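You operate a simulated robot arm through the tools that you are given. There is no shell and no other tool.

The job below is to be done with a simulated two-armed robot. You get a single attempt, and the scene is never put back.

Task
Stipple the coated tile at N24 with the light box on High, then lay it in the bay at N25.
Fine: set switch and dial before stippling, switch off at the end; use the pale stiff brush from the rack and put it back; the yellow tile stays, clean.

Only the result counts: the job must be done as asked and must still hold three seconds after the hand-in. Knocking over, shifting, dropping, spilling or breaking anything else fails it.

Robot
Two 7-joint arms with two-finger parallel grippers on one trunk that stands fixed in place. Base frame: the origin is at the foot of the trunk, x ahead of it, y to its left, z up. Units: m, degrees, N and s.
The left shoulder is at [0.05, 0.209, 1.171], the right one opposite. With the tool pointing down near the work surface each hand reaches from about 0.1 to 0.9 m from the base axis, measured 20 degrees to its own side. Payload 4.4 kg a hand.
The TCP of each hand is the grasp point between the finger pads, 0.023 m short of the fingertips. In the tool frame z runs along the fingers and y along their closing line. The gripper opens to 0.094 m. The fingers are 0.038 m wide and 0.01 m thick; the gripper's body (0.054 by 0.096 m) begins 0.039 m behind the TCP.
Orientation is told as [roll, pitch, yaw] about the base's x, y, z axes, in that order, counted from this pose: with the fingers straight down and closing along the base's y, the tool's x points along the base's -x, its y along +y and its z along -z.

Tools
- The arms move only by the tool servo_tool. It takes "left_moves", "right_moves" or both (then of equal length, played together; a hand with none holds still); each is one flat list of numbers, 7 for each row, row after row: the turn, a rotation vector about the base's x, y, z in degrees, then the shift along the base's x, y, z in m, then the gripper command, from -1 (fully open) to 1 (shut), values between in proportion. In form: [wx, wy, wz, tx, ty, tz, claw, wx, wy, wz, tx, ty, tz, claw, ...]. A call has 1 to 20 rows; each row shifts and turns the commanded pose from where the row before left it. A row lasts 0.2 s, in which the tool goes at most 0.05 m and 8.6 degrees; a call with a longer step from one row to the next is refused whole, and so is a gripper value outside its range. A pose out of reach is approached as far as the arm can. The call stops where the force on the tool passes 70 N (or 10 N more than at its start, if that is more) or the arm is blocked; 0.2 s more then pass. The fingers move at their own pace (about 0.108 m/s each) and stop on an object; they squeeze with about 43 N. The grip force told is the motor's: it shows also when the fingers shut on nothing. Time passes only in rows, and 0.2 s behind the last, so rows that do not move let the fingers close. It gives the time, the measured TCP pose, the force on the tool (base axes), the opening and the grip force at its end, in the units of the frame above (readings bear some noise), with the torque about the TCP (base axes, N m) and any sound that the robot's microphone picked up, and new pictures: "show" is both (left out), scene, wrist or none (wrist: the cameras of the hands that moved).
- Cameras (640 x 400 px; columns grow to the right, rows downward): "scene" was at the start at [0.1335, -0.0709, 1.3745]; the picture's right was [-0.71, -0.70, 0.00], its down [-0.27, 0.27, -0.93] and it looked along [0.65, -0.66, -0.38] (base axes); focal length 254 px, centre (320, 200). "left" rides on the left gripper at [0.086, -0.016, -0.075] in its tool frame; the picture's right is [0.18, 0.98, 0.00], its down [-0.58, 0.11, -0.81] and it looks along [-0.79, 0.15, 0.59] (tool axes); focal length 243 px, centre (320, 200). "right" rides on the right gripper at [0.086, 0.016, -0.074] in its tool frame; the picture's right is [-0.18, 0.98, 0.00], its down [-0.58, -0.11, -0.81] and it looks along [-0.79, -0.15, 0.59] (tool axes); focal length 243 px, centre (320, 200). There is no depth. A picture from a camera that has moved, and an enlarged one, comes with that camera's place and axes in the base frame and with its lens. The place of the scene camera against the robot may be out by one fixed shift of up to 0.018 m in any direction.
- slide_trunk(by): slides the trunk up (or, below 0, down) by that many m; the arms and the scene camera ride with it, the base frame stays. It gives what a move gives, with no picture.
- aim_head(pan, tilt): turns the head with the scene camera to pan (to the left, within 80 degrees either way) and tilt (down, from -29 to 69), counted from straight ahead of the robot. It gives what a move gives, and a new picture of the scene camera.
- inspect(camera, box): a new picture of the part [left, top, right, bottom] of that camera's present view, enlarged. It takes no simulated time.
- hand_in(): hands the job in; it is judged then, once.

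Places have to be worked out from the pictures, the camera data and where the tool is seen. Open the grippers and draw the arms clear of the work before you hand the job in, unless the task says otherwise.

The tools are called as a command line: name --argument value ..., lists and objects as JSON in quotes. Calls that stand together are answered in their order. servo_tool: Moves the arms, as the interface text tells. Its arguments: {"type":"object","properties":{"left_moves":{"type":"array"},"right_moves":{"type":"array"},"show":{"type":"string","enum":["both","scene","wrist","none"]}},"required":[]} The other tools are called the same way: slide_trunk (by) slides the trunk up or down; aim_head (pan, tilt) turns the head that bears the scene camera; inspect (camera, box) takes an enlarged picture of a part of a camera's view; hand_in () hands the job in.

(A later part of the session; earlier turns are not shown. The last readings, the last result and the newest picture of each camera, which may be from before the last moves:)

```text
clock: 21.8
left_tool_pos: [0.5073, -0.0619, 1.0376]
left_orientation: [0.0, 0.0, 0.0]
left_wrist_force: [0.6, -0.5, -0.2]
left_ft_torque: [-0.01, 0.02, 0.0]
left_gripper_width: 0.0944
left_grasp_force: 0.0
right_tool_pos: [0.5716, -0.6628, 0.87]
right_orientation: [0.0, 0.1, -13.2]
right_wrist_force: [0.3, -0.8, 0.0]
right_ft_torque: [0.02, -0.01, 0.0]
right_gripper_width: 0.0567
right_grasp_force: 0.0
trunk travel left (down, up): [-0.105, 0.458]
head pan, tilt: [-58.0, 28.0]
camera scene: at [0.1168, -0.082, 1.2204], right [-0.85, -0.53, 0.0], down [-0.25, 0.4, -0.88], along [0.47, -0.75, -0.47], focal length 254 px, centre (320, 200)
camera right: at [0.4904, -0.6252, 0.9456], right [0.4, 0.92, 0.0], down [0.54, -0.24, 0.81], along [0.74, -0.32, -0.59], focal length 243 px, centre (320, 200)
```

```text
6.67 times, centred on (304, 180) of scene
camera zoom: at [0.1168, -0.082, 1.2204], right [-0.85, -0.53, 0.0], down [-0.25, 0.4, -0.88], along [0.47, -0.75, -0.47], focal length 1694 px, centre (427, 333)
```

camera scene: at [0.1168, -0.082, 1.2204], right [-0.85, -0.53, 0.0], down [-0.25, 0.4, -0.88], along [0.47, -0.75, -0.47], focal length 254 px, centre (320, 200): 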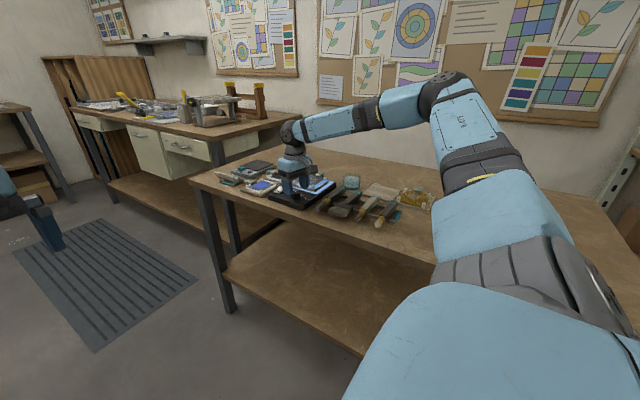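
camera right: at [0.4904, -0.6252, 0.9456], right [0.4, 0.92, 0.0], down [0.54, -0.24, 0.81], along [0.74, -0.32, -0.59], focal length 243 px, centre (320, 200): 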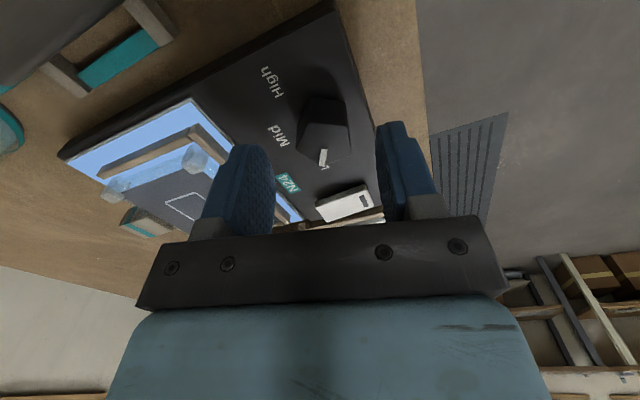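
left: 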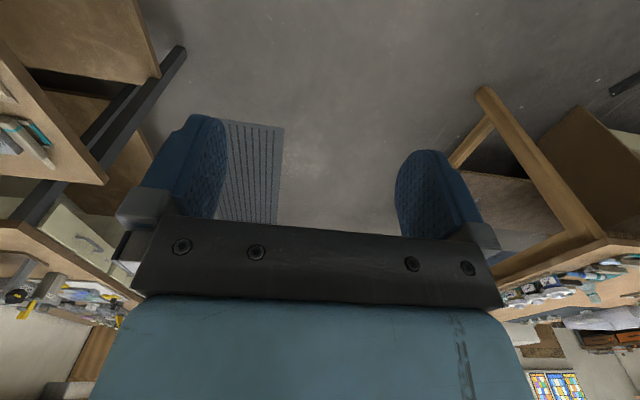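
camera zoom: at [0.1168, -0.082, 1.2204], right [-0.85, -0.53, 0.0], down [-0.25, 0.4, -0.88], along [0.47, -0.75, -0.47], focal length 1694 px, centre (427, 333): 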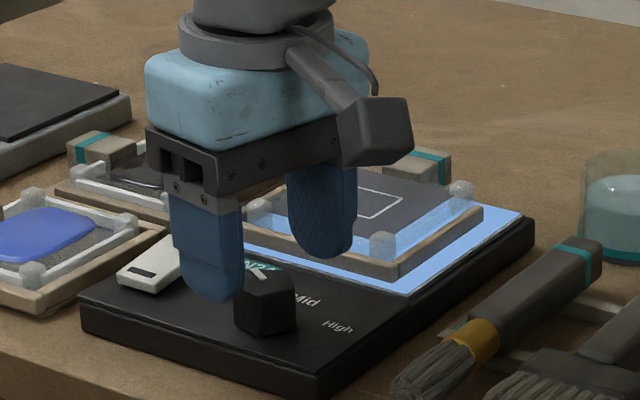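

The knob sits at (0.5735,-0.659), so I shift 2-3 mm, lower the tips to just above the box top and close on the knob.

servo_tool --right_moves '[0, 0, 0, 0.0015, 0.003, -0.01, -0.2, 0, 0, 0, 0, 0, -0.007, -0.2, 0, 0, 0, 0, 0, -0.003, -0.2, 0, 0, 0, 0, 0, 0, 0.3, 0, 0, 0, 0, 0, 0, 1, 0, 0, 0, 0, 0, 0, 1]' --show "wrist"

inspect --camera "right" --box '[192, 60, 448, 220]'

```text
clock: 23.2
left_tool_pos: [0.507, -0.0645, 1.0369]
left_orientation: [0.1, 0.1, 0.0]
left_wrist_force: [0.5, 0.8, 0.3]
left_ft_torque: [0.01, 0.02, -0.04]
left_gripper_width: 0.0941
left_grasp_force: 0.1
right_tool_pos: [0.5714, -0.6614, 0.8506]
right_orientation: [0.0, -0.1, -13.2]
right_wrist_force: [-0.7, -25.6, 7.6]
right_ft_torque: [-0.54, 0.72, 0.0]
right_gripper_width: 0.0302
right_grasp_force: 44.8
trunk travel left (down, up): [-0.105, 0.458]
head pan, tilt: [-58.0, 28.0]
camera right: at [0.4912, -0.6236, 0.9241], right [0.41, 0.91, 0.0], down [0.54, -0.24, 0.81], along [0.74, -0.33, -0.59], focal length 243 px, centre (320, 200)
```

right: 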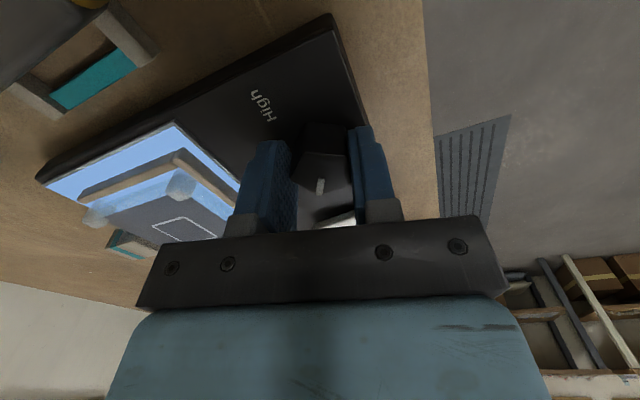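

```text
2.50 times, centred on (320, 140) of right
camera zoom: at [0.4912, -0.6236, 0.9241], right [0.41, 0.91, 0.0], down [0.54, -0.24, 0.81], along [0.74, -0.33, -0.59], focal length 606 px, centre (320, 350)
```

zoom: 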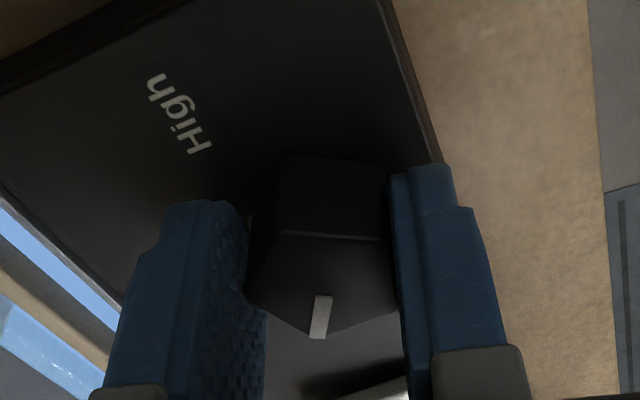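

The knob is gripped (30 mm), with a side force of -26 N in y, so I ease 1.5 mm towards -y to relieve it.

servo_tool --right_moves '[0, 0, 0, 0, -0.0015, 0, 1]' --show "none"

```text
clock: 23.6
left_tool_pos: [0.5062, -0.0629, 1.0387]
left_orientation: [0.1, 0.0, -0.1]
left_wrist_force: [0.5, -0.1, -0.7]
left_ft_torque: [0.02, 0.02, 0.01]
left_gripper_width: 0.094
left_grasp_force: 0.0
right_tool_pos: [0.5723, -0.6617, 0.8504]
right_orientation: [0.0, 0.0, -13.2]
right_wrist_force: [-1.3, -18.4, 5.2]
right_ft_torque: [-0.86, -0.18, -0.02]
right_gripper_width: 0.0301
right_grasp_force: 44.8
trunk travel left (down, up): [-0.105, 0.458]
head pan, tilt: [-58.0, 28.0]
```

servo_tool --right_moves '[0, 0, 0, 0, -0.0035, 0, 1]' --show "none"

```text
clock: 24.0
left_tool_pos: [0.5069, -0.0613, 1.0367]
left_orientation: [0.0, 0.0, 0.0]
left_wrist_force: [-0.5, 0.1, 0.5]
left_ft_torque: [0.03, 0.0, 0.03]
left_gripper_width: 0.0942
left_grasp_force: 0.0
right_tool_pos: [0.5728, -0.6606, 0.8494]
right_orientation: [0.2, 0.4, -13.0]
right_wrist_force: [-7.9, 14.2, -4.3]
right_ft_torque: [-0.38, -0.56, 0.03]
right_gripper_width: 0.03
right_grasp_force: 44.8
trunk travel left (down, up): [-0.105, 0.458]
head pan, tilt: [-58.0, 28.0]
```

Slightly over; I shift back a bit and then turn the dial by -60°, watching the forces.

servo_tool --right_moves '[0, 0, 0, -0.001, 0.0015, 0, 1, 0, 0, -6, 0, 0, 0, 1, 0, 0, -6, 0, 0, 0, 1, 0, 0, -6, 0, 0, 0, 1, 0, 0, -6, 0, 0, 0, 1, 0, 0, -6, 0, 0, 0, 1]' --show "wrist"

```text
clock: 25.4
left_tool_pos: [0.5072, -0.0617, 1.0374]
left_orientation: [-0.2, -0.1, 0.0]
left_wrist_force: [-0.1, 1.0, 1.0]
left_ft_torque: [-0.04, 0.0, 0.0]
left_gripper_width: 0.0939
left_grasp_force: 0.0
right_tool_pos: [0.571, -0.6609, 0.8496]
right_orientation: [-0.1, 0.2, -43.3]
right_wrist_force: [-19.0, 27.7, -12.8]
right_ft_torque: [-0.2, -0.48, 0.04]
right_gripper_width: 0.0298
right_grasp_force: 45.2
trunk travel left (down, up): [-0.105, 0.458]
head pan, tilt: [-58.0, 28.0]
camera right: at [0.5193, -0.5885, 0.9245], right [0.81, 0.59, 0.0], down [0.35, -0.48, 0.8], along [0.47, -0.65, -0.59], focal length 243 px, centre (320, 200)
```

right: 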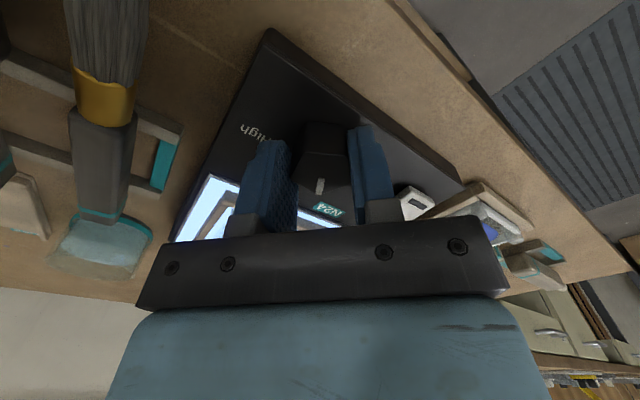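

The knob turns with the hand at almost no torque. I relieve the side force by (-2, +3) mm and keep turning.

servo_tool --right_moves '[0, 0, -5, -0.002, 0.003, -0.001, 1, 0, 0, -6, 0, 0, 0, 1, 0, 0, -6, 0, 0, 0, 1, 0, 0, -6, 0, 0, 0, 1, 0, 0, -6, 0, 0, 0, 1]' --show "none"

```text
clock: 26.6
left_tool_pos: [0.5073, -0.0644, 1.0367]
left_orientation: [0.1, 0.0, 0.0]
left_wrist_force: [0.7, 0.4, 0.6]
left_ft_torque: [0.0, -0.01, 0.0]
left_gripper_width: 0.0946
left_grasp_force: 0.0
right_tool_pos: [0.5712, -0.6611, 0.8502]
right_orientation: [0.0, -0.1, -72.4]
right_wrist_force: [6.9, -20.2, 3.4]
right_ft_torque: [-1.47, -0.05, -0.05]
right_gripper_width: 0.0298
right_grasp_force: 45.6
trunk travel left (down, up): [-0.105, 0.458]
head pan, tilt: [-58.0, 28.0]
```

servo_tool --right_moves '[0, 0, -5, 0.001, -0.002, 0, 1, 0, 0, -6, 0, 0, 0, 1, 0, 0, -6, 0, 0, 0, 1, 0, 0, -6, 0, 0, 0, 1, 0, 0, -6, 0, 0, 0, 1]' --show "wrist"

inspect --camera "scene" --box '[256, 150, 352, 210]'

inspect --camera "right" --box '[192, 60, 448, 220]'

```text
clock: 27.8
left_tool_pos: [0.5076, -0.0622, 1.0386]
left_orientation: [0.0, 0.0, 0.0]
left_wrist_force: [-0.2, -0.8, -0.7]
left_ft_torque: [-0.04, 0.01, -0.05]
left_gripper_width: 0.0943
left_grasp_force: 0.0
right_tool_pos: [0.5697, -0.6596, 0.8496]
right_orientation: [0.2, 0.0, -101.3]
right_wrist_force: [-0.4, -4.4, 7.5]
right_ft_torque: [1.01, 0.44, -0.02]
right_gripper_width: 0.0298
right_grasp_force: 44.9
trunk travel left (down, up): [-0.105, 0.458]
head pan, tilt: [-58.0, 28.0]
camera right: at [0.6026, -0.5771, 0.9244], right [0.93, -0.37, 0.0], down [-0.22, -0.55, 0.8], along [-0.3, -0.75, -0.59], focal length 243 px, centre (320, 200)
```

right: 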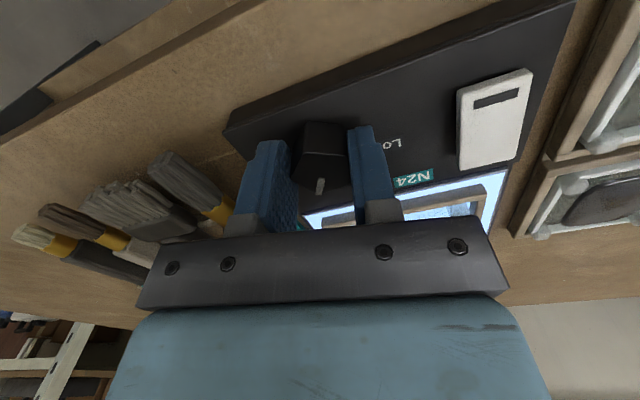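

```text
6.67 times, centred on (304, 180) of scene
camera zoom: at [0.1161, -0.0817, 1.2206], right [-0.85, -0.53, 0.0], down [-0.25, 0.4, -0.88], along [0.47, -0.75, -0.47], focal length 1694 px, centre (427, 333)
```

zoom: 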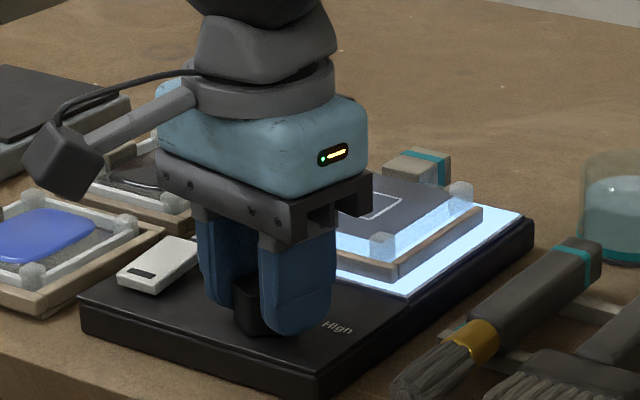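

```text
2.50 times, centred on (320, 140) of right
camera zoom: at [0.6026, -0.5771, 0.9244], right [0.93, -0.37, 0.0], down [-0.22, -0.55, 0.8], along [-0.3, -0.75, -0.59], focal length 606 px, centre (320, 350)
```

zoom: 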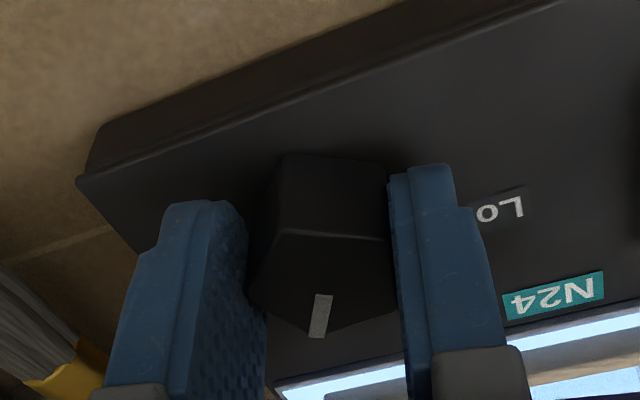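

Turned 88° so far, the light is brighter. I turn the remaining 31°.

servo_tool --right_moves '[0, 0, -7, 0, 0, 0, 1, 0, 0, -6, 0, 0, 0, 1, 0, 0, -6, 0, 0, 0, 1, 0, 0, -6, 0, 0, 0, 1, 0, 0, -6, 0, 0, 0, 1, 0, 0, 0, 0, 0, 0, 1]' --show "wrist"

inspect --camera "scene" --box '[256, 150, 352, 210]'

inspect --camera "right" --box '[192, 60, 448, 220]'

```text
clock: 29.2
left_tool_pos: [0.507, -0.0619, 1.0379]
left_orientation: [-0.2, 0.0, -0.1]
left_wrist_force: [-0.9, 0.1, 0.0]
left_ft_torque: [-0.04, -0.03, 0.01]
left_gripper_width: 0.0939
left_grasp_force: 0.1
right_tool_pos: [0.571, -0.6594, 0.8508]
right_orientation: [-0.1, 0.0, -132.2]
right_wrist_force: [-13.7, 25.7, -8.1]
right_ft_torque: [0.94, -0.4, 0.06]
right_gripper_width: 0.0302
right_grasp_force: 44.3
trunk travel left (down, up): [-0.105, 0.458]
head pan, tilt: [-58.0, 28.0]
camera right: at [0.6399, -0.6047, 0.9243], right [0.6, -0.8, 0.0], down [-0.47, -0.36, 0.81], along [-0.64, -0.49, -0.59], focal length 243 px, centre (320, 200)
```

right: 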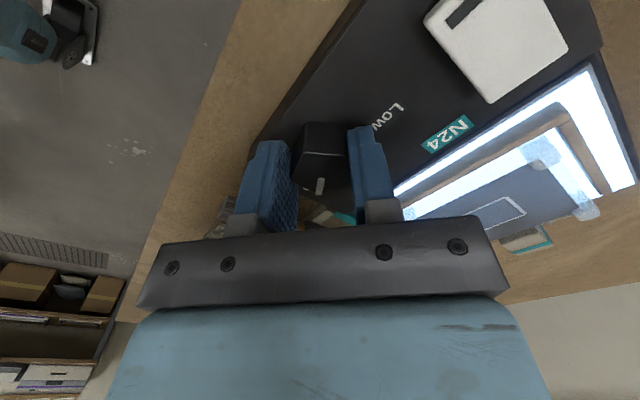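

```text
6.67 times, centred on (304, 180) of scene
camera zoom: at [0.1163, -0.0808, 1.2205], right [-0.85, -0.53, 0.0], down [-0.25, 0.4, -0.88], along [0.47, -0.75, -0.47], focal length 1694 px, centre (427, 333)
```

zoom: 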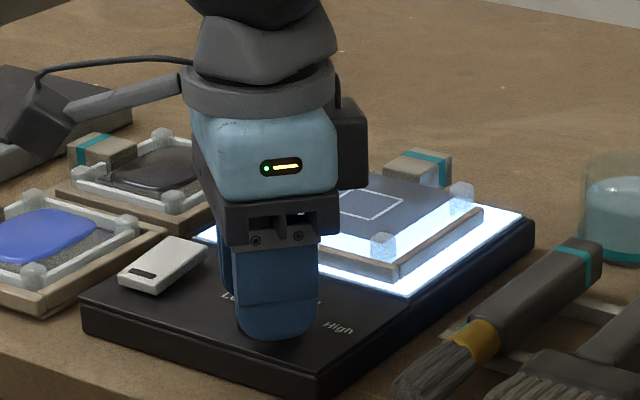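

```text
2.50 times, centred on (320, 140) of right
camera zoom: at [0.6399, -0.6047, 0.9243], right [0.6, -0.8, 0.0], down [-0.47, -0.36, 0.81], along [-0.64, -0.49, -0.59], focal length 606 px, centre (320, 350)
```

zoom: 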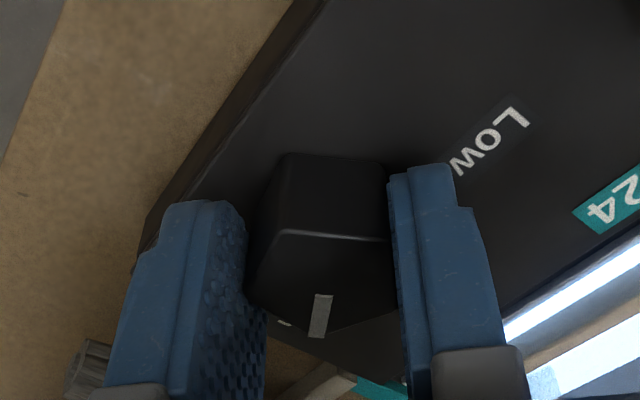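

The box now glows bright white, so it is on High. I relieve the side force, open and lift off, then check the pointer.

servo_tool --right_moves '[0, 0, 0, -0.0015, 0.0025, 0, 1, 0, 0, 0, 0, 0, 0, -0.2, 0, 0, 0, 0, 0, 0, -0.2, 0, 0, 0, 0, 0, 0.02, -0.2, 0, 0, 0, 0, 0, 0.045, -0.2, 0, 0, 0, 0, 0, 0.045, -0.2]' --show "wrist"

inspect --camera "scene" --box '[256, 150, 352, 210]'

```text
clock: 30.6
left_tool_pos: [0.508, -0.0613, 1.0377]
left_orientation: [0.0, 0.1, 0.0]
left_wrist_force: [0.2, 0.5, 0.9]
left_ft_torque: [-0.01, 0.01, 0.03]
left_gripper_width: 0.0939
left_grasp_force: 0.0
right_tool_pos: [0.5711, -0.6593, 0.9584]
right_orientation: [0.0, 0.1, -132.2]
right_wrist_force: [0.1, 0.1, -0.5]
right_ft_torque: [-0.01, 0.0, 0.0]
right_gripper_width: 0.0562
right_grasp_force: 0.1
trunk travel left (down, up): [-0.105, 0.458]
head pan, tilt: [-58.0, 28.0]
camera right: at [0.6395, -0.6037, 1.0323], right [0.6, -0.8, 0.0], down [-0.47, -0.36, 0.81], along [-0.64, -0.49, -0.59], focal length 243 px, centre (320, 200)
```

right: 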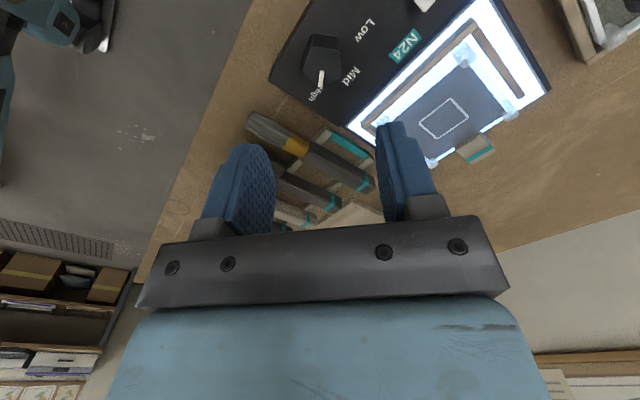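

```text
6.67 times, centred on (304, 180) of scene
camera zoom: at [0.1164, -0.0815, 1.2204], right [-0.85, -0.53, 0.0], down [-0.25, 0.4, -0.88], along [0.47, -0.75, -0.47], focal length 1694 px, centre (427, 333)
```

zoom: 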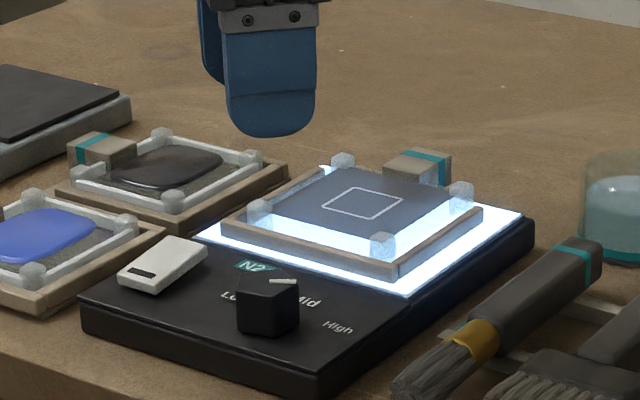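

The dial points to High. Next the brush: I move over the rack's near end at yaw -90 and look at the pale brush closely.

servo_tool --right_moves '[0, 0, 7, -0.04, 0.0, 0.0, -0.2, 0, 0, 7, -0.045, 0, 0, -0.2, 0, 0, 7, -0.045, 0, 0, -0.2, 0, 0, 7, -0.045, 0, 0, -0.2, 0, 0, 7, -0.045, 0, 0, -0.2, 0, 0, 7.2, -0.045, 0, 0, -0.2, 0, 0, 0, 0, 0, -0.02, -0.2]' --show "wrist"

inspect --camera "right" --box '[192, 0, 448, 160]'

inspect --camera "scene" --box '[340, 180, 436, 240]'

```text
clock: 32.2
left_tool_pos: [0.5072, -0.0648, 1.036]
left_orientation: [0.1, 0.0, 0.0]
left_wrist_force: [0.4, -1.5, 0.0]
left_ft_torque: [-0.02, 0.02, 0.02]
left_gripper_width: 0.0942
left_grasp_force: 0.0
right_tool_pos: [0.3052, -0.6605, 0.9391]
right_orientation: [-0.2, 0.3, -90.1]
right_wrist_force: [-0.3, -0.6, -1.0]
right_ft_torque: [0.02, -0.01, -0.01]
right_gripper_width: 0.0563
right_grasp_force: 0.1
trunk travel left (down, up): [-0.105, 0.458]
head pan, tilt: [-58.0, 28.0]
camera right: at [0.3206, -0.573, 1.0127], right [0.98, -0.18, 0.0], down [-0.11, -0.58, 0.8], along [-0.15, -0.79, -0.59], focal length 243 px, centre (320, 200)
```

right: 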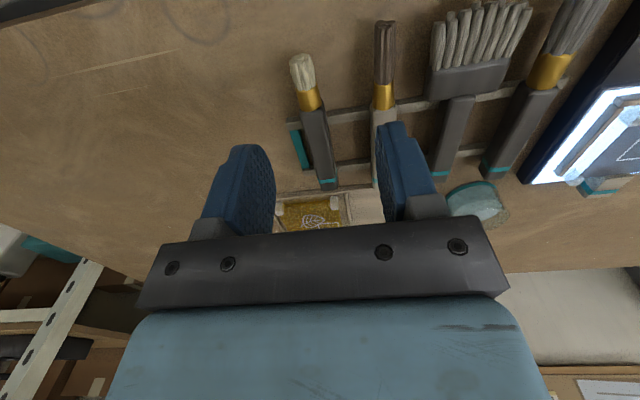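

```text
2.50 times, centred on (320, 80) of right
camera zoom: at [0.3206, -0.573, 1.0127], right [0.98, -0.18, 0.0], down [-0.11, -0.58, 0.8], along [-0.15, -0.79, -0.59], focal length 606 px, centre (320, 500)
```

zoom: 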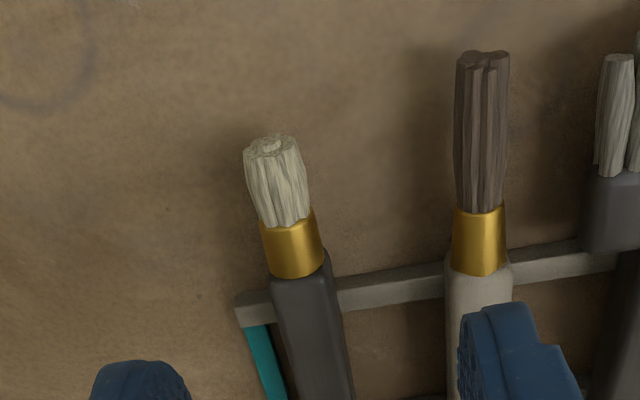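

```text
6.67 times, centred on (388, 210) of scene
camera zoom: at [0.1176, -0.0834, 1.22], right [-0.85, -0.53, 0.0], down [-0.25, 0.4, -0.88], along [0.47, -0.75, -0.47], focal length 1694 px, centre (-133, 133)
```

zoom: 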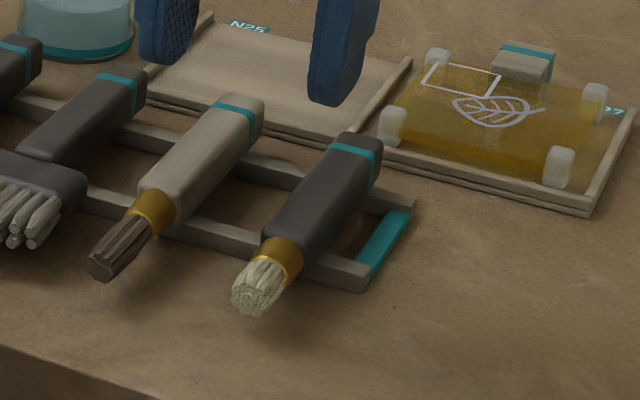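

The brush axis lies at x≈0.289, centre z≈0.82, handle from y≈-0.70 to -0.80. I will grip it with the hand leaned 30° (tips towards +y) so that later, with the brush upright, the wrist camera stays clear of the box; first I go above it.

servo_tool --right_moves '[7.5, 0, -0.35, -0.0042, -0.0239, -0.0075, 0.15, 7.5, 0, -0.35, -0.0042, -0.0239, -0.0075, 0.15, 7.5, 0, -0.35, -0.0042, -0.0239, -0.0075, 0.15, 7.5, 0, -0.35, -0.0042, -0.0239, -0.0075, 0.15, 0, 0, 0, 0, 0, -0.02, 0.15]'

inspect --camera "right" --box '[192, 60, 448, 220]'

inspect --camera "scene" --box '[340, 180, 436, 240]'

```text
clock: 33.4
left_tool_pos: [0.5077, -0.0627, 1.0387]
left_orientation: [0.0, 0.1, 0.0]
left_wrist_force: [-0.2, 0.2, 0.8]
left_ft_torque: [0.01, 0.0, 0.0]
left_gripper_width: 0.0937
left_grasp_force: 0.1
right_tool_pos: [0.2896, -0.7543, 0.8894]
right_orientation: [-0.5, 30.1, -91.5]
right_wrist_force: [-0.2, -1.1, -0.4]
right_ft_torque: [-0.01, -0.01, 0.02]
right_gripper_width: 0.0399
right_grasp_force: 0.1
trunk travel left (down, up): [-0.105, 0.458]
head pan, tilt: [-58.0, 28.0]
camera scene: at [0.1169, -0.0822, 1.2204], right [-0.85, -0.53, 0.0], down [-0.25, 0.4, -0.88], along [0.47, -0.75, -0.47], focal length 254 px, centre (320, 200)
camera right: at [0.3055, -0.7165, 0.9967], right [0.98, -0.18, -0.1], down [-0.13, -0.91, 0.41], along [-0.16, -0.38, -0.91], focal length 243 px, centre (320, 200)
```

scene: 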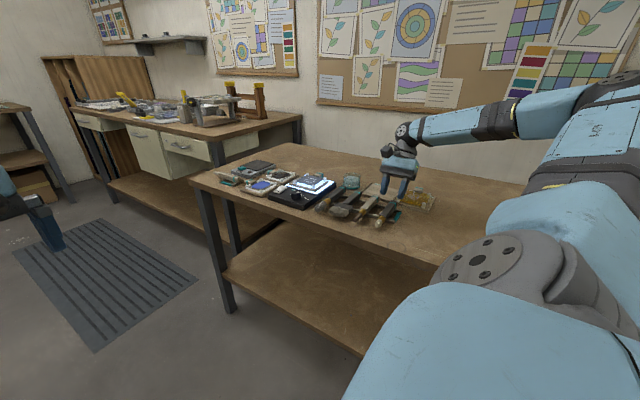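
right: 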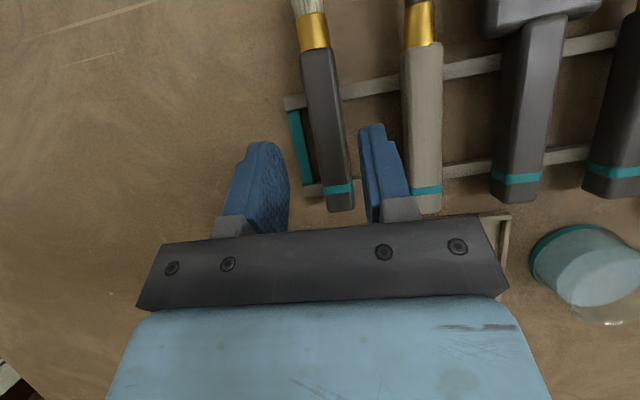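

```text
2.50 times, centred on (320, 140) of right
camera zoom: at [0.3055, -0.7165, 0.9967], right [0.98, -0.18, -0.1], down [-0.13, -0.91, 0.41], along [-0.16, -0.38, -0.91], focal length 606 px, centre (320, 350)
```

zoom: 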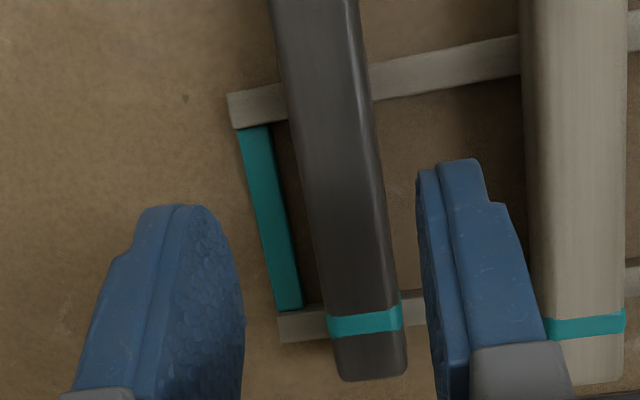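

```text
6.67 times, centred on (388, 210) of scene
camera zoom: at [0.1169, -0.0822, 1.2204], right [-0.85, -0.53, 0.0], down [-0.25, 0.4, -0.88], along [0.47, -0.75, -0.47], focal length 1694 px, centre (-133, 133)
```

zoom: 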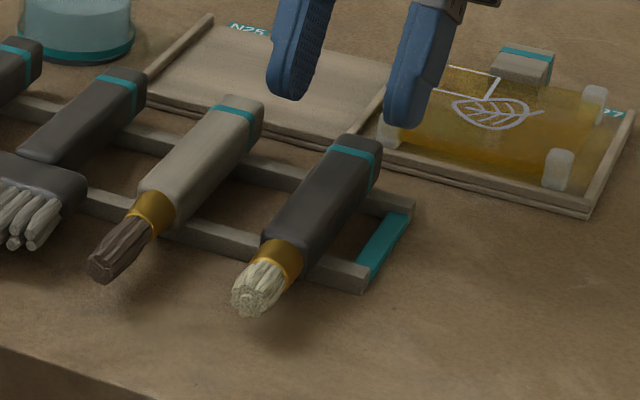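

The fingers straddle the pale brush's handle properly. I descend to z≈0.831 and close.

servo_tool --right_moves '[0, 0, 0, 0.0008, -0.0015, -0.025, 0.15, 0, 0, 0, 0, 0, -0.02, 0.15, 0, 0, 0, 0, 0, -0.008, 0.15, 0, 0, 0, 0, 0, -0.005, 0.15, 0, 0, 0, 0, 0, 0, 0.15]' --show "wrist"

inspect --camera "scene" --box '[340, 180, 436, 240]'

inspect --camera "right" --box '[192, 60, 448, 220]'

```text
clock: 34.6
left_tool_pos: [0.5078, -0.0629, 1.0368]
left_orientation: [0.0, 0.0, 0.0]
left_wrist_force: [-1.0, 0.3, -0.3]
left_ft_torque: [0.02, -0.02, -0.01]
left_gripper_width: 0.0937
left_grasp_force: 0.1
right_tool_pos: [0.2897, -0.7568, 0.8302]
right_orientation: [-0.4, 30.1, -91.5]
right_wrist_force: [0.0, 0.8, 0.7]
right_ft_torque: [0.0, 0.04, 0.0]
right_gripper_width: 0.0399
right_grasp_force: 0.0
trunk travel left (down, up): [-0.105, 0.458]
head pan, tilt: [-58.0, 28.0]
camera right: at [0.3057, -0.7173, 0.9373], right [0.98, -0.18, -0.1], down [-0.13, -0.9, 0.41], along [-0.16, -0.39, -0.91], focal length 243 px, centre (320, 200)
```

right: 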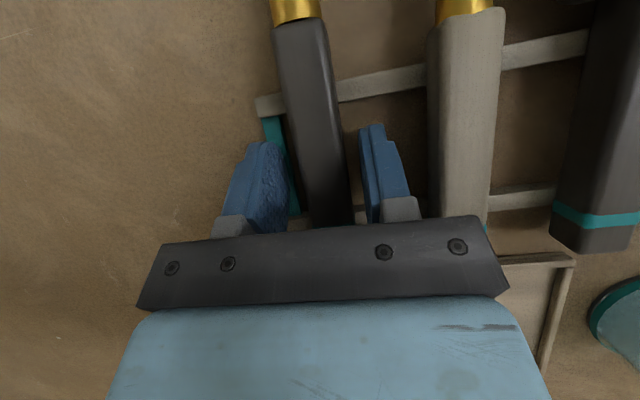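

```text
6.67 times, centred on (388, 210) of scene
camera zoom: at [0.1168, -0.082, 1.2204], right [-0.85, -0.53, 0.0], down [-0.25, 0.4, -0.88], along [0.47, -0.75, -0.47], focal length 1694 px, centre (-133, 133)
```

zoom: 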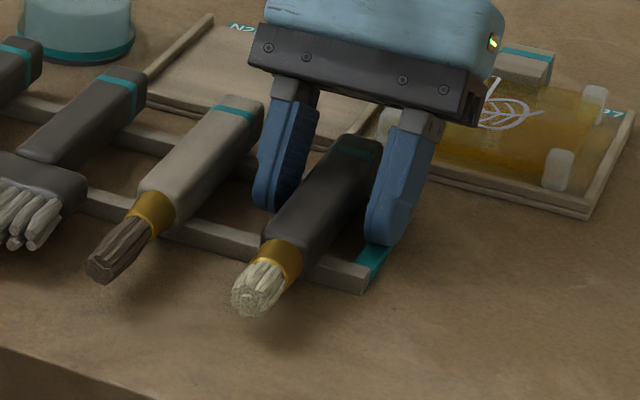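

```text
2.50 times, centred on (320, 140) of right
camera zoom: at [0.3057, -0.7173, 0.9373], right [0.98, -0.18, -0.1], down [-0.13, -0.9, 0.41], along [-0.16, -0.39, -0.91], focal length 606 px, centre (320, 350)
```

zoom: 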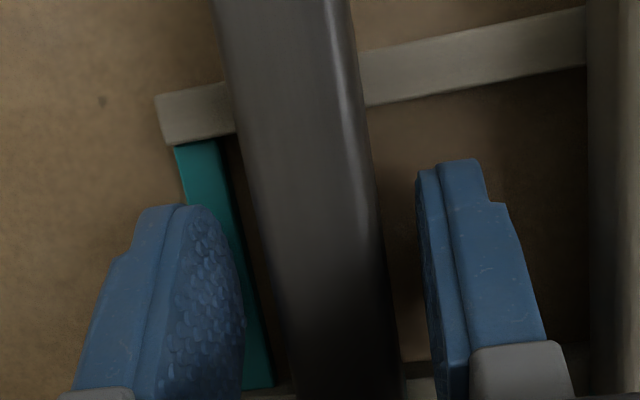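

servo_tool --right_moves '[0, 0, 0, -0.001, 0, 0, 0.3, 0, 0, 0, 0, 0, 0, 0.45, 0, 0, 0, 0, 0, 0, 1, 0, 0, 0, 0, 0, 0, 1]' --show "wrist"

inspect --camera "scene" --box '[340, 180, 436, 240]'

```text
clock: 35.6
left_tool_pos: [0.5076, -0.0621, 1.0371]
left_orientation: [0.1, 0.0, 0.0]
left_wrist_force: [-0.1, 0.5, 0.4]
left_ft_torque: [0.0, -0.02, 0.02]
left_gripper_width: 0.0938
left_grasp_force: 0.1
right_tool_pos: [0.2886, -0.7564, 0.8315]
right_orientation: [-0.4, 30.1, -91.6]
right_wrist_force: [-1.0, 0.1, 0.3]
right_ft_torque: [0.04, 0.01, 0.02]
right_gripper_width: 0.0215
right_grasp_force: 42.4
trunk travel left (down, up): [-0.105, 0.458]
head pan, tilt: [-58.0, 28.0]
camera right: at [0.3045, -0.7171, 0.9384], right [0.98, -0.18, -0.1], down [-0.13, -0.9, 0.41], along [-0.16, -0.39, -0.91], focal length 243 px, centre (320, 200)
```

right: 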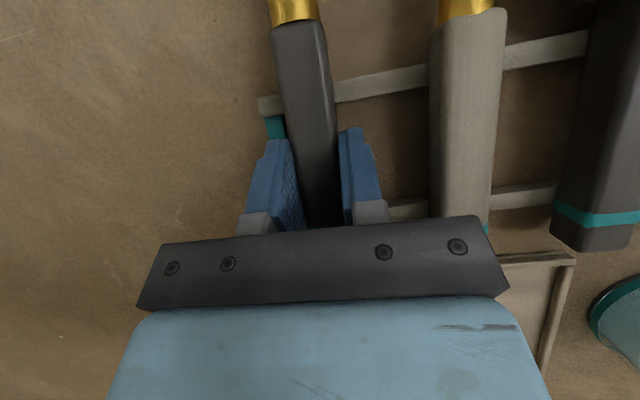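

```text
6.67 times, centred on (388, 210) of scene
camera zoom: at [0.1168, -0.0819, 1.2204], right [-0.85, -0.53, 0.0], down [-0.25, 0.4, -0.88], along [0.47, -0.75, -0.47], focal length 1694 px, centre (-133, 133)
```

zoom: 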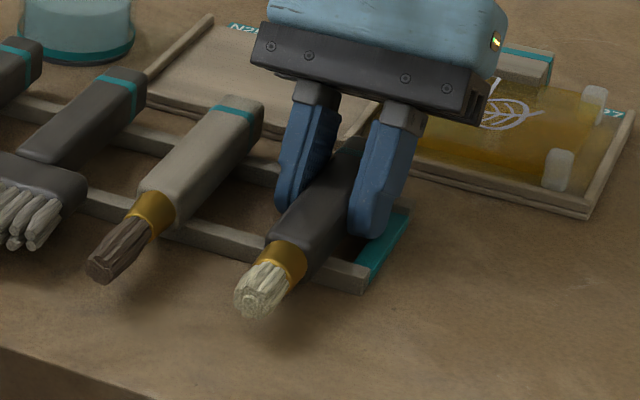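

The brush is held firmly (21.5 mm). I lift it straight up, then carry it over the light box while turning it upright, bristles down, to hover ~5 cm above the tile.

servo_tool --right_moves '[0, 0, 0, 0, 0, 0.015, 1, 0, 0, 0, 0, 0, 0.035, 1, 0, 0, 0, 0, 0, 0.045, 1, 0, 0, 0, 0, 0, 0.045, 1, 0, 0, 0, 0, 0, 0.03, 1]'

inspect --camera "scene" --box '[340, 140, 436, 200]'

```text
clock: 36.8
left_tool_pos: [0.5072, -0.0623, 1.0374]
left_orientation: [-0.1, 0.0, 0.0]
left_wrist_force: [0.0, -0.4, 0.3]
left_ft_torque: [0.01, 0.02, 0.01]
left_gripper_width: 0.0944
left_grasp_force: 0.1
right_tool_pos: [0.2865, -0.7579, 1.0002]
right_orientation: [-0.5, 30.1, -91.6]
right_wrist_force: [-0.3, -0.5, -0.3]
right_ft_torque: [0.03, -0.04, 0.0]
right_gripper_width: 0.0213
right_grasp_force: 43.2
trunk travel left (down, up): [-0.105, 0.458]
head pan, tilt: [-58.0, 28.0]
camera scene: at [0.1168, -0.0819, 1.2204], right [-0.85, -0.53, 0.0], down [-0.25, 0.4, -0.88], along [0.47, -0.75, -0.47], focal length 254 px, centre (320, 200)
camera right: at [0.3033, -0.719, 1.1072], right [0.98, -0.18, -0.1], down [-0.13, -0.9, 0.41], along [-0.16, -0.39, -0.91], focal length 243 px, centre (320, 200)
```

scene: 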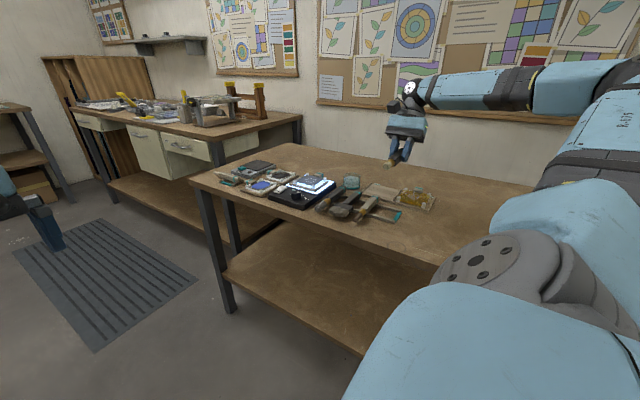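
right: 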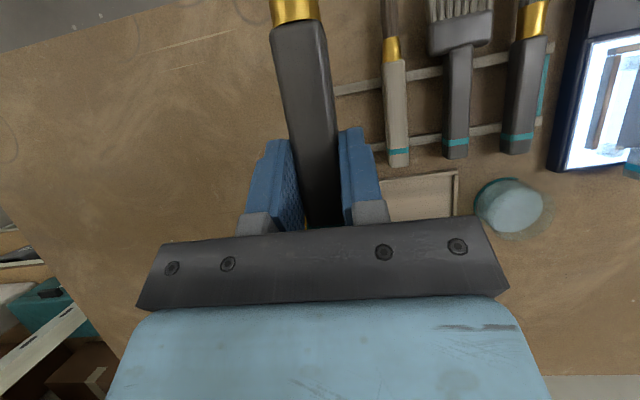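

```text
6.67 times, centred on (388, 170) of scene
camera zoom: at [0.1168, -0.0819, 1.2204], right [-0.85, -0.53, 0.0], down [-0.25, 0.4, -0.88], along [0.47, -0.75, -0.47], focal length 1694 px, centre (-133, 400)
```

zoom: 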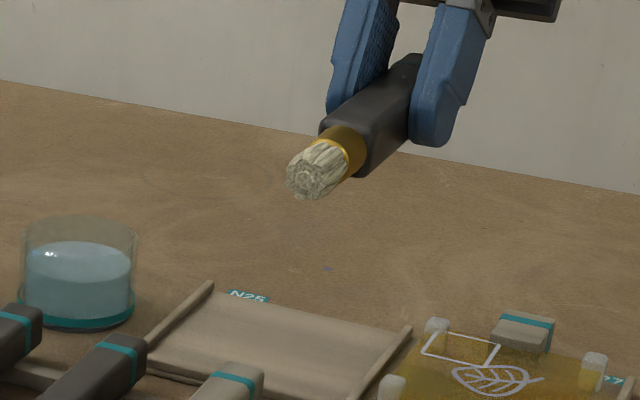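

servo_tool --right_moves '[-8.2, 0, 0, 0.0281, -0.001, 0, 1, -8.2, 0, 0, 0.0281, -0.001, 0, 1, -8.2, 0, 0, 0.0281, -0.001, 0, 1, -8.2, 0, 0, 0.0281, -0.001, 0, 1, -8.2, 0, 0, 0.0281, -0.001, 0, 1, -8.2, 0, 0, 0.0281, -0.001, 0, 1, -8.2, 0, 0, 0.0281, -0.001, 0, 1, -8.2, 0, 0, 0.0281, -0.001, 0, 1, -8.2, 0, 0, 0.0281, -0.001, 0, 1, -8.2, 0, 0, 0.0281, -0.001, 0, 1, -8, 0, 0, 0.0281, -0.001, 0, 1, 0, 0, 0, 0, 0, 0, 1]'

inspect --camera "scene" --box '[256, 140, 352, 200]'

inspect --camera "right" --box '[192, 40, 448, 200]'

```text
clock: 39.4
left_tool_pos: [0.5071, -0.0625, 1.0376]
left_orientation: [0.1, 0.1, 0.0]
left_wrist_force: [0.7, 0.0, -0.3]
left_ft_torque: [0.01, -0.03, 0.01]
left_gripper_width: 0.0939
left_grasp_force: 0.1
right_tool_pos: [0.5944, -0.7713, 1.0007]
right_orientation: [2.9, -60.1, -92.7]
right_wrist_force: [-0.8, 1.1, -1.2]
right_ft_torque: [0.04, 0.04, -0.01]
right_gripper_width: 0.0211
right_grasp_force: 42.5
trunk travel left (down, up): [-0.105, 0.458]
head pan, tilt: [-58.0, 28.0]
camera scene: at [0.1167, -0.0821, 1.2204], right [-0.85, -0.53, 0.0], down [-0.25, 0.4, -0.88], along [0.47, -0.75, -0.47], focal length 254 px, centre (320, 200)
camera right: at [0.6128, -0.6604, 0.9635], right [0.98, -0.1, 0.18], down [-0.13, 0.41, 0.9], along [-0.16, -0.91, 0.39], focal length 243 px, centre (320, 200)
```

scene: 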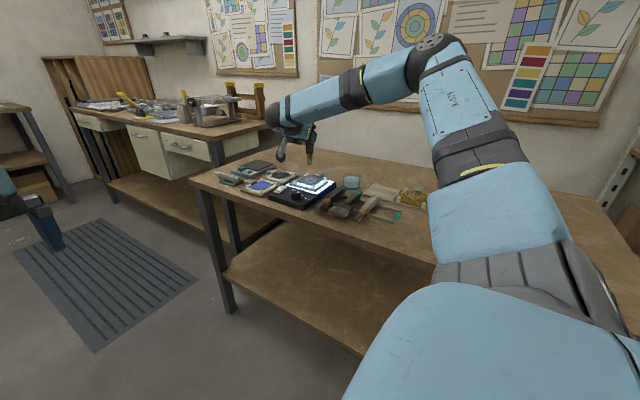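
right: 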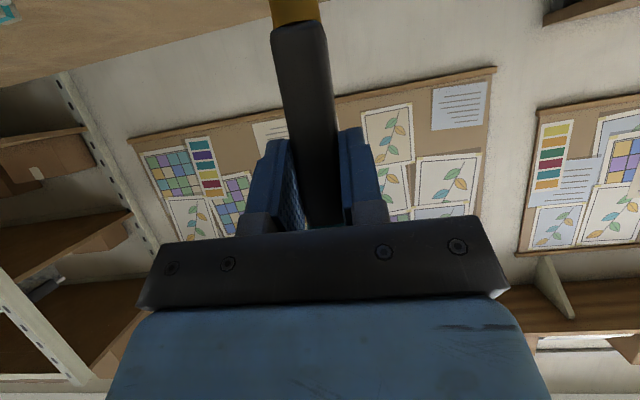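

```text
6.67 times, centred on (304, 170) of scene
camera zoom: at [0.1167, -0.0821, 1.2204], right [-0.85, -0.53, 0.0], down [-0.25, 0.4, -0.88], along [0.47, -0.75, -0.47], focal length 1694 px, centre (427, 400)
```

zoom: 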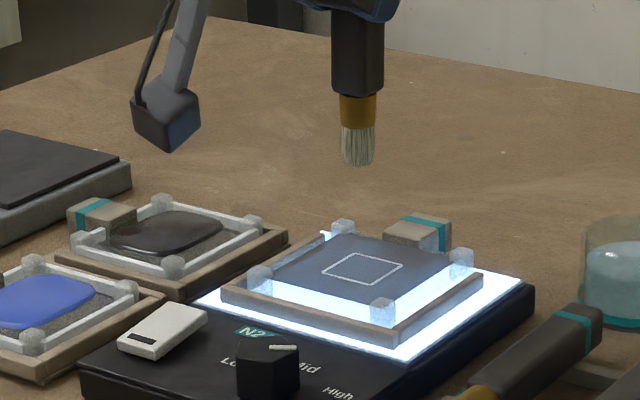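

```text
2.50 times, centred on (320, 120) of right
camera zoom: at [0.6128, -0.6604, 0.9635], right [0.98, -0.1, 0.18], down [-0.13, 0.41, 0.9], along [-0.16, -0.91, 0.39], focal length 606 px, centre (320, 400)
```

zoom: 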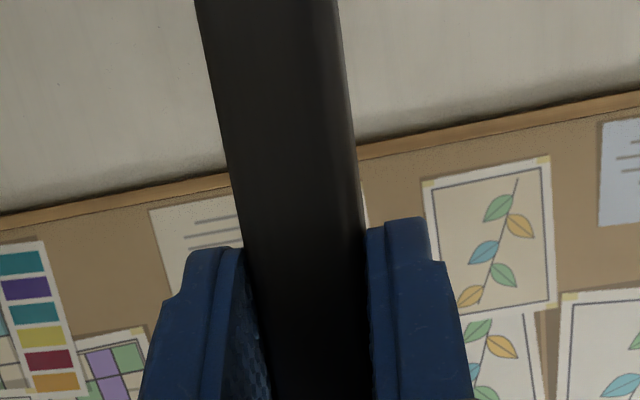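

The brush is upright right above the window on the tile. I lower it to about 1 cm above the coat and check alignment in the scene view.

servo_tool --right_moves '[0, 0, 0, 0, 0.001, -0.02, 1, 0, 0, 0, 0, 0.001, -0.02, 1, 0, 0, 0, 0, 0, -0.01, 1, 0, 0, 0, 0, 0, 0, 1]' --show "scene"

inspect --camera "scene" --box '[272, 150, 352, 200]'

```text
clock: 40.4
left_tool_pos: [0.5081, -0.0621, 1.038]
left_orientation: [-0.1, 0.0, 0.0]
left_wrist_force: [0.4, -0.7, 0.6]
left_ft_torque: [-0.04, 0.01, 0.02]
left_gripper_width: 0.0941
left_grasp_force: 0.0
right_tool_pos: [0.5955, -0.7655, 0.9519]
right_orientation: [2.6, -59.9, -92.7]
right_wrist_force: [-0.5, 0.0, -1.3]
right_ft_torque: [0.03, 0.01, 0.0]
right_gripper_width: 0.0215
right_grasp_force: 42.9
trunk travel left (down, up): [-0.105, 0.458]
head pan, tilt: [-58.0, 28.0]
camera scene: at [0.1169, -0.0821, 1.2204], right [-0.85, -0.53, 0.0], down [-0.25, 0.4, -0.88], along [0.47, -0.75, -0.47], focal length 254 px, centre (320, 200)
```

scene: 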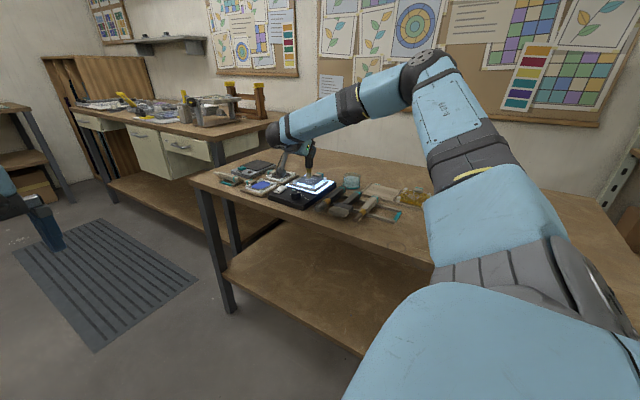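

```text
8.00 times, centred on (312, 175) of scene
camera zoom: at [0.1169, -0.0821, 1.2204], right [-0.85, -0.53, 0.0], down [-0.25, 0.4, -0.88], along [0.47, -0.75, -0.47], focal length 2032 px, centre (384, 400)
```

zoom: 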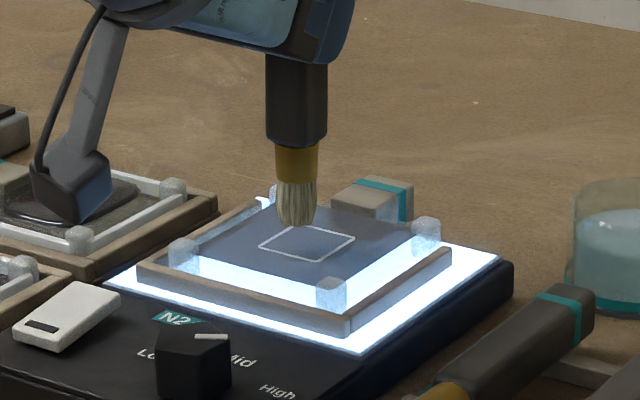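

The tip is ~1 cm above the coat and about 4-5 mm too near (+y). I correct and descend in small steps until contact.

servo_tool --right_moves '[0, 0, 0, -0.001, -0.0045, 0, 1, 0, 0, 0, 0, 0, -0.005, 1, 0, 0, 0, 0, 0, -0.003, 1, 0, 0, 0, 0, 0, 0, 1]' --show "none"

inspect --camera "scene" --box '[272, 150, 352, 200]'

```text
clock: 41.4
left_tool_pos: [0.5081, -0.0639, 1.0373]
left_orientation: [0.1, 0.0, 0.0]
left_wrist_force: [0.1, 0.0, 0.5]
left_ft_torque: [-0.01, -0.03, 0.0]
left_gripper_width: 0.094
left_grasp_force: 0.0
right_tool_pos: [0.5957, -0.7712, 0.9441]
right_orientation: [2.6, -59.9, -92.7]
right_wrist_force: [0.3, 0.1, -0.4]
right_ft_torque: [0.01, 0.02, 0.0]
right_gripper_width: 0.021
right_grasp_force: 43.2
trunk travel left (down, up): [-0.105, 0.458]
head pan, tilt: [-58.0, 28.0]
```

```text
8.00 times, centred on (312, 175) of scene
camera zoom: at [0.1169, -0.0821, 1.2204], right [-0.85, -0.53, 0.0], down [-0.25, 0.4, -0.88], along [0.47, -0.75, -0.47], focal length 2032 px, centre (384, 400)
```

zoom: 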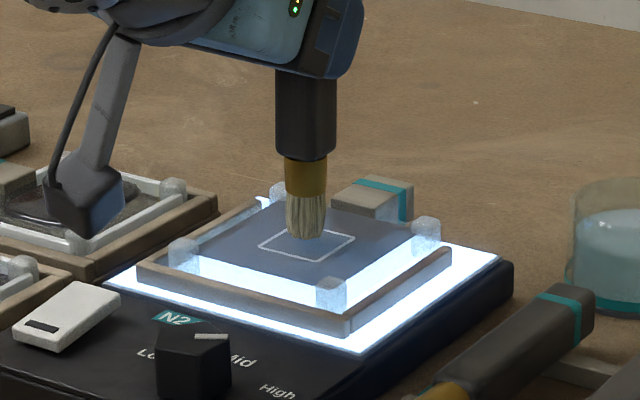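

servo_tool --right_moves '[0, 0, 0, 0, 0, -0.002, 1, 0, 0, 0, 0, 0, -0.002, 1, 0, 0, 0, 0, 0, 0, 1]' --show "none"

inspect --camera "scene" --box '[272, 150, 352, 200]'

```text
clock: 42.2
left_tool_pos: [0.5075, -0.0632, 1.0383]
left_orientation: [0.0, 0.1, 0.0]
left_wrist_force: [-0.6, 0.3, 0.0]
left_ft_torque: [0.02, -0.02, 0.03]
left_gripper_width: 0.0943
left_grasp_force: 0.0
right_tool_pos: [0.5951, -0.7704, 0.939]
right_orientation: [2.6, -59.9, -92.7]
right_wrist_force: [-0.1, -0.3, 2.0]
right_ft_torque: [-0.03, 0.03, 0.0]
right_gripper_width: 0.0215
right_grasp_force: 43.3
trunk travel left (down, up): [-0.105, 0.458]
head pan, tilt: [-58.0, 28.0]
```

```text
8.00 times, centred on (312, 175) of scene
camera zoom: at [0.1166, -0.0819, 1.2205], right [-0.85, -0.53, 0.0], down [-0.25, 0.4, -0.88], along [0.47, -0.75, -0.47], focal length 2032 px, centre (384, 400)
```

zoom: 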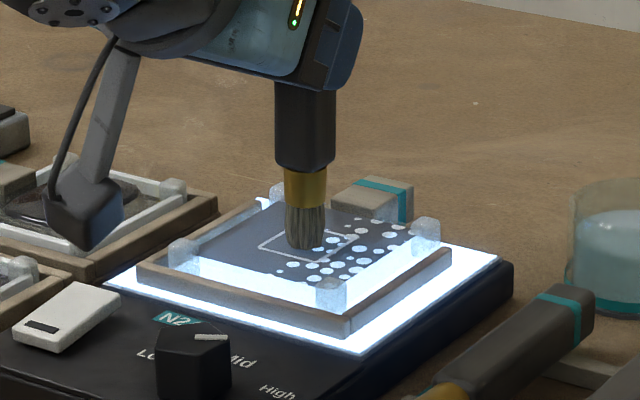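

The coat took the first dab: light dots appear over part of the tile with only 2 N. I lift 15 mm to look at the pattern.

servo_tool --right_moves '[0, 0, 0, 0, 0, 0.004, 1, 0, 0, 0, 0, 0, 0.016, 1, 0, 0, 0, 0, 0, 0.02, 1, 0, 0, 0, 0, 0, 0, 1]' --show "none"

inspect --camera "scene" --box '[280, 165, 344, 205]'

```text
clock: 43.2
left_tool_pos: [0.5087, -0.0635, 1.0373]
left_orientation: [0.0, 0.0, 0.1]
left_wrist_force: [-0.6, -0.1, 0.5]
left_ft_torque: [0.01, -0.05, 0.02]
left_gripper_width: 0.0938
left_grasp_force: 0.0
right_tool_pos: [0.594, -0.7706, 0.979]
right_orientation: [2.7, -59.9, -92.7]
right_wrist_force: [-0.3, 0.5, -0.8]
right_ft_torque: [0.02, -0.03, 0.01]
right_gripper_width: 0.0214
right_grasp_force: 42.6
trunk travel left (down, up): [-0.105, 0.458]
head pan, tilt: [-58.0, 28.0]
```

```text
10.00 times, centred on (312, 185) of scene
camera zoom: at [0.117, -0.0823, 1.2203], right [-0.85, -0.53, 0.0], down [-0.25, 0.4, -0.88], along [0.47, -0.75, -0.47], focal length 2540 px, centre (400, 350)
```

zoom: 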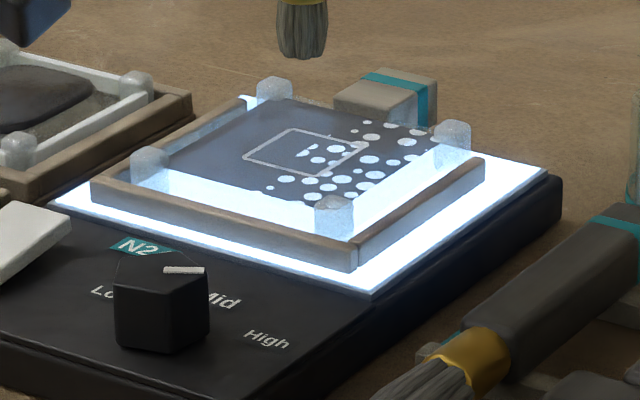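

About the -x half of the coat is stippled after one dab. I make a second dab at the window and look again.

servo_tool --right_moves '[0, 0, 0, 0.001, 0, -0.02, 1, 0, 0, 0, 0, 0, -0.014, 1, 0, 0, 0, 0, 0, -0.003, 1, 0, 0, 0, 0, 0, -0.003, 1, 0, 0, 0, 0, 0, 0, 1, 0, 0, 0, 0, 0, 0.004, 1, 0, 0, 0, 0, 0, 0.016, 1, 0, 0, 0, 0, 0, 0.02, 1]' --show "none"

inspect --camera "scene" --box '[280, 165, 344, 205]'

```text
clock: 45.0
left_tool_pos: [0.5073, -0.0645, 1.0374]
left_orientation: [0.0, 0.0, 0.1]
left_wrist_force: [-0.3, 0.3, -1.9]
left_ft_torque: [-0.01, 0.01, -0.01]
left_gripper_width: 0.0938
left_grasp_force: 0.1
right_tool_pos: [0.5983, -0.7703, 0.9784]
right_orientation: [2.8, -59.9, -92.7]
right_wrist_force: [0.0, 0.7, -0.8]
right_ft_torque: [0.0, 0.01, 0.01]
right_gripper_width: 0.0212
right_grasp_force: 42.4
trunk travel left (down, up): [-0.105, 0.458]
head pan, tilt: [-58.0, 28.0]
```

```text
10.00 times, centred on (312, 185) of scene
camera zoom: at [0.1167, -0.0819, 1.2204], right [-0.85, -0.53, 0.0], down [-0.25, 0.4, -0.88], along [0.47, -0.75, -0.47], focal length 2540 px, centre (400, 350)
```

zoom: 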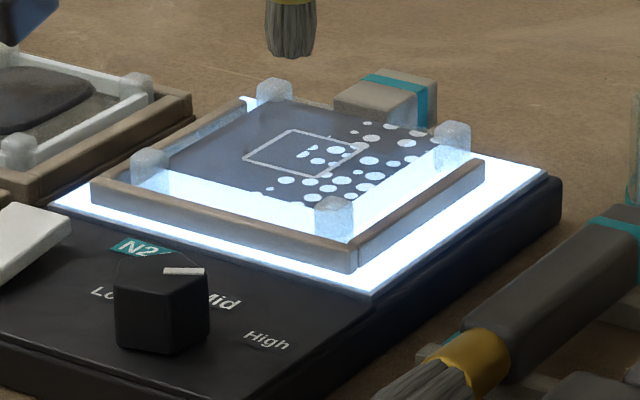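

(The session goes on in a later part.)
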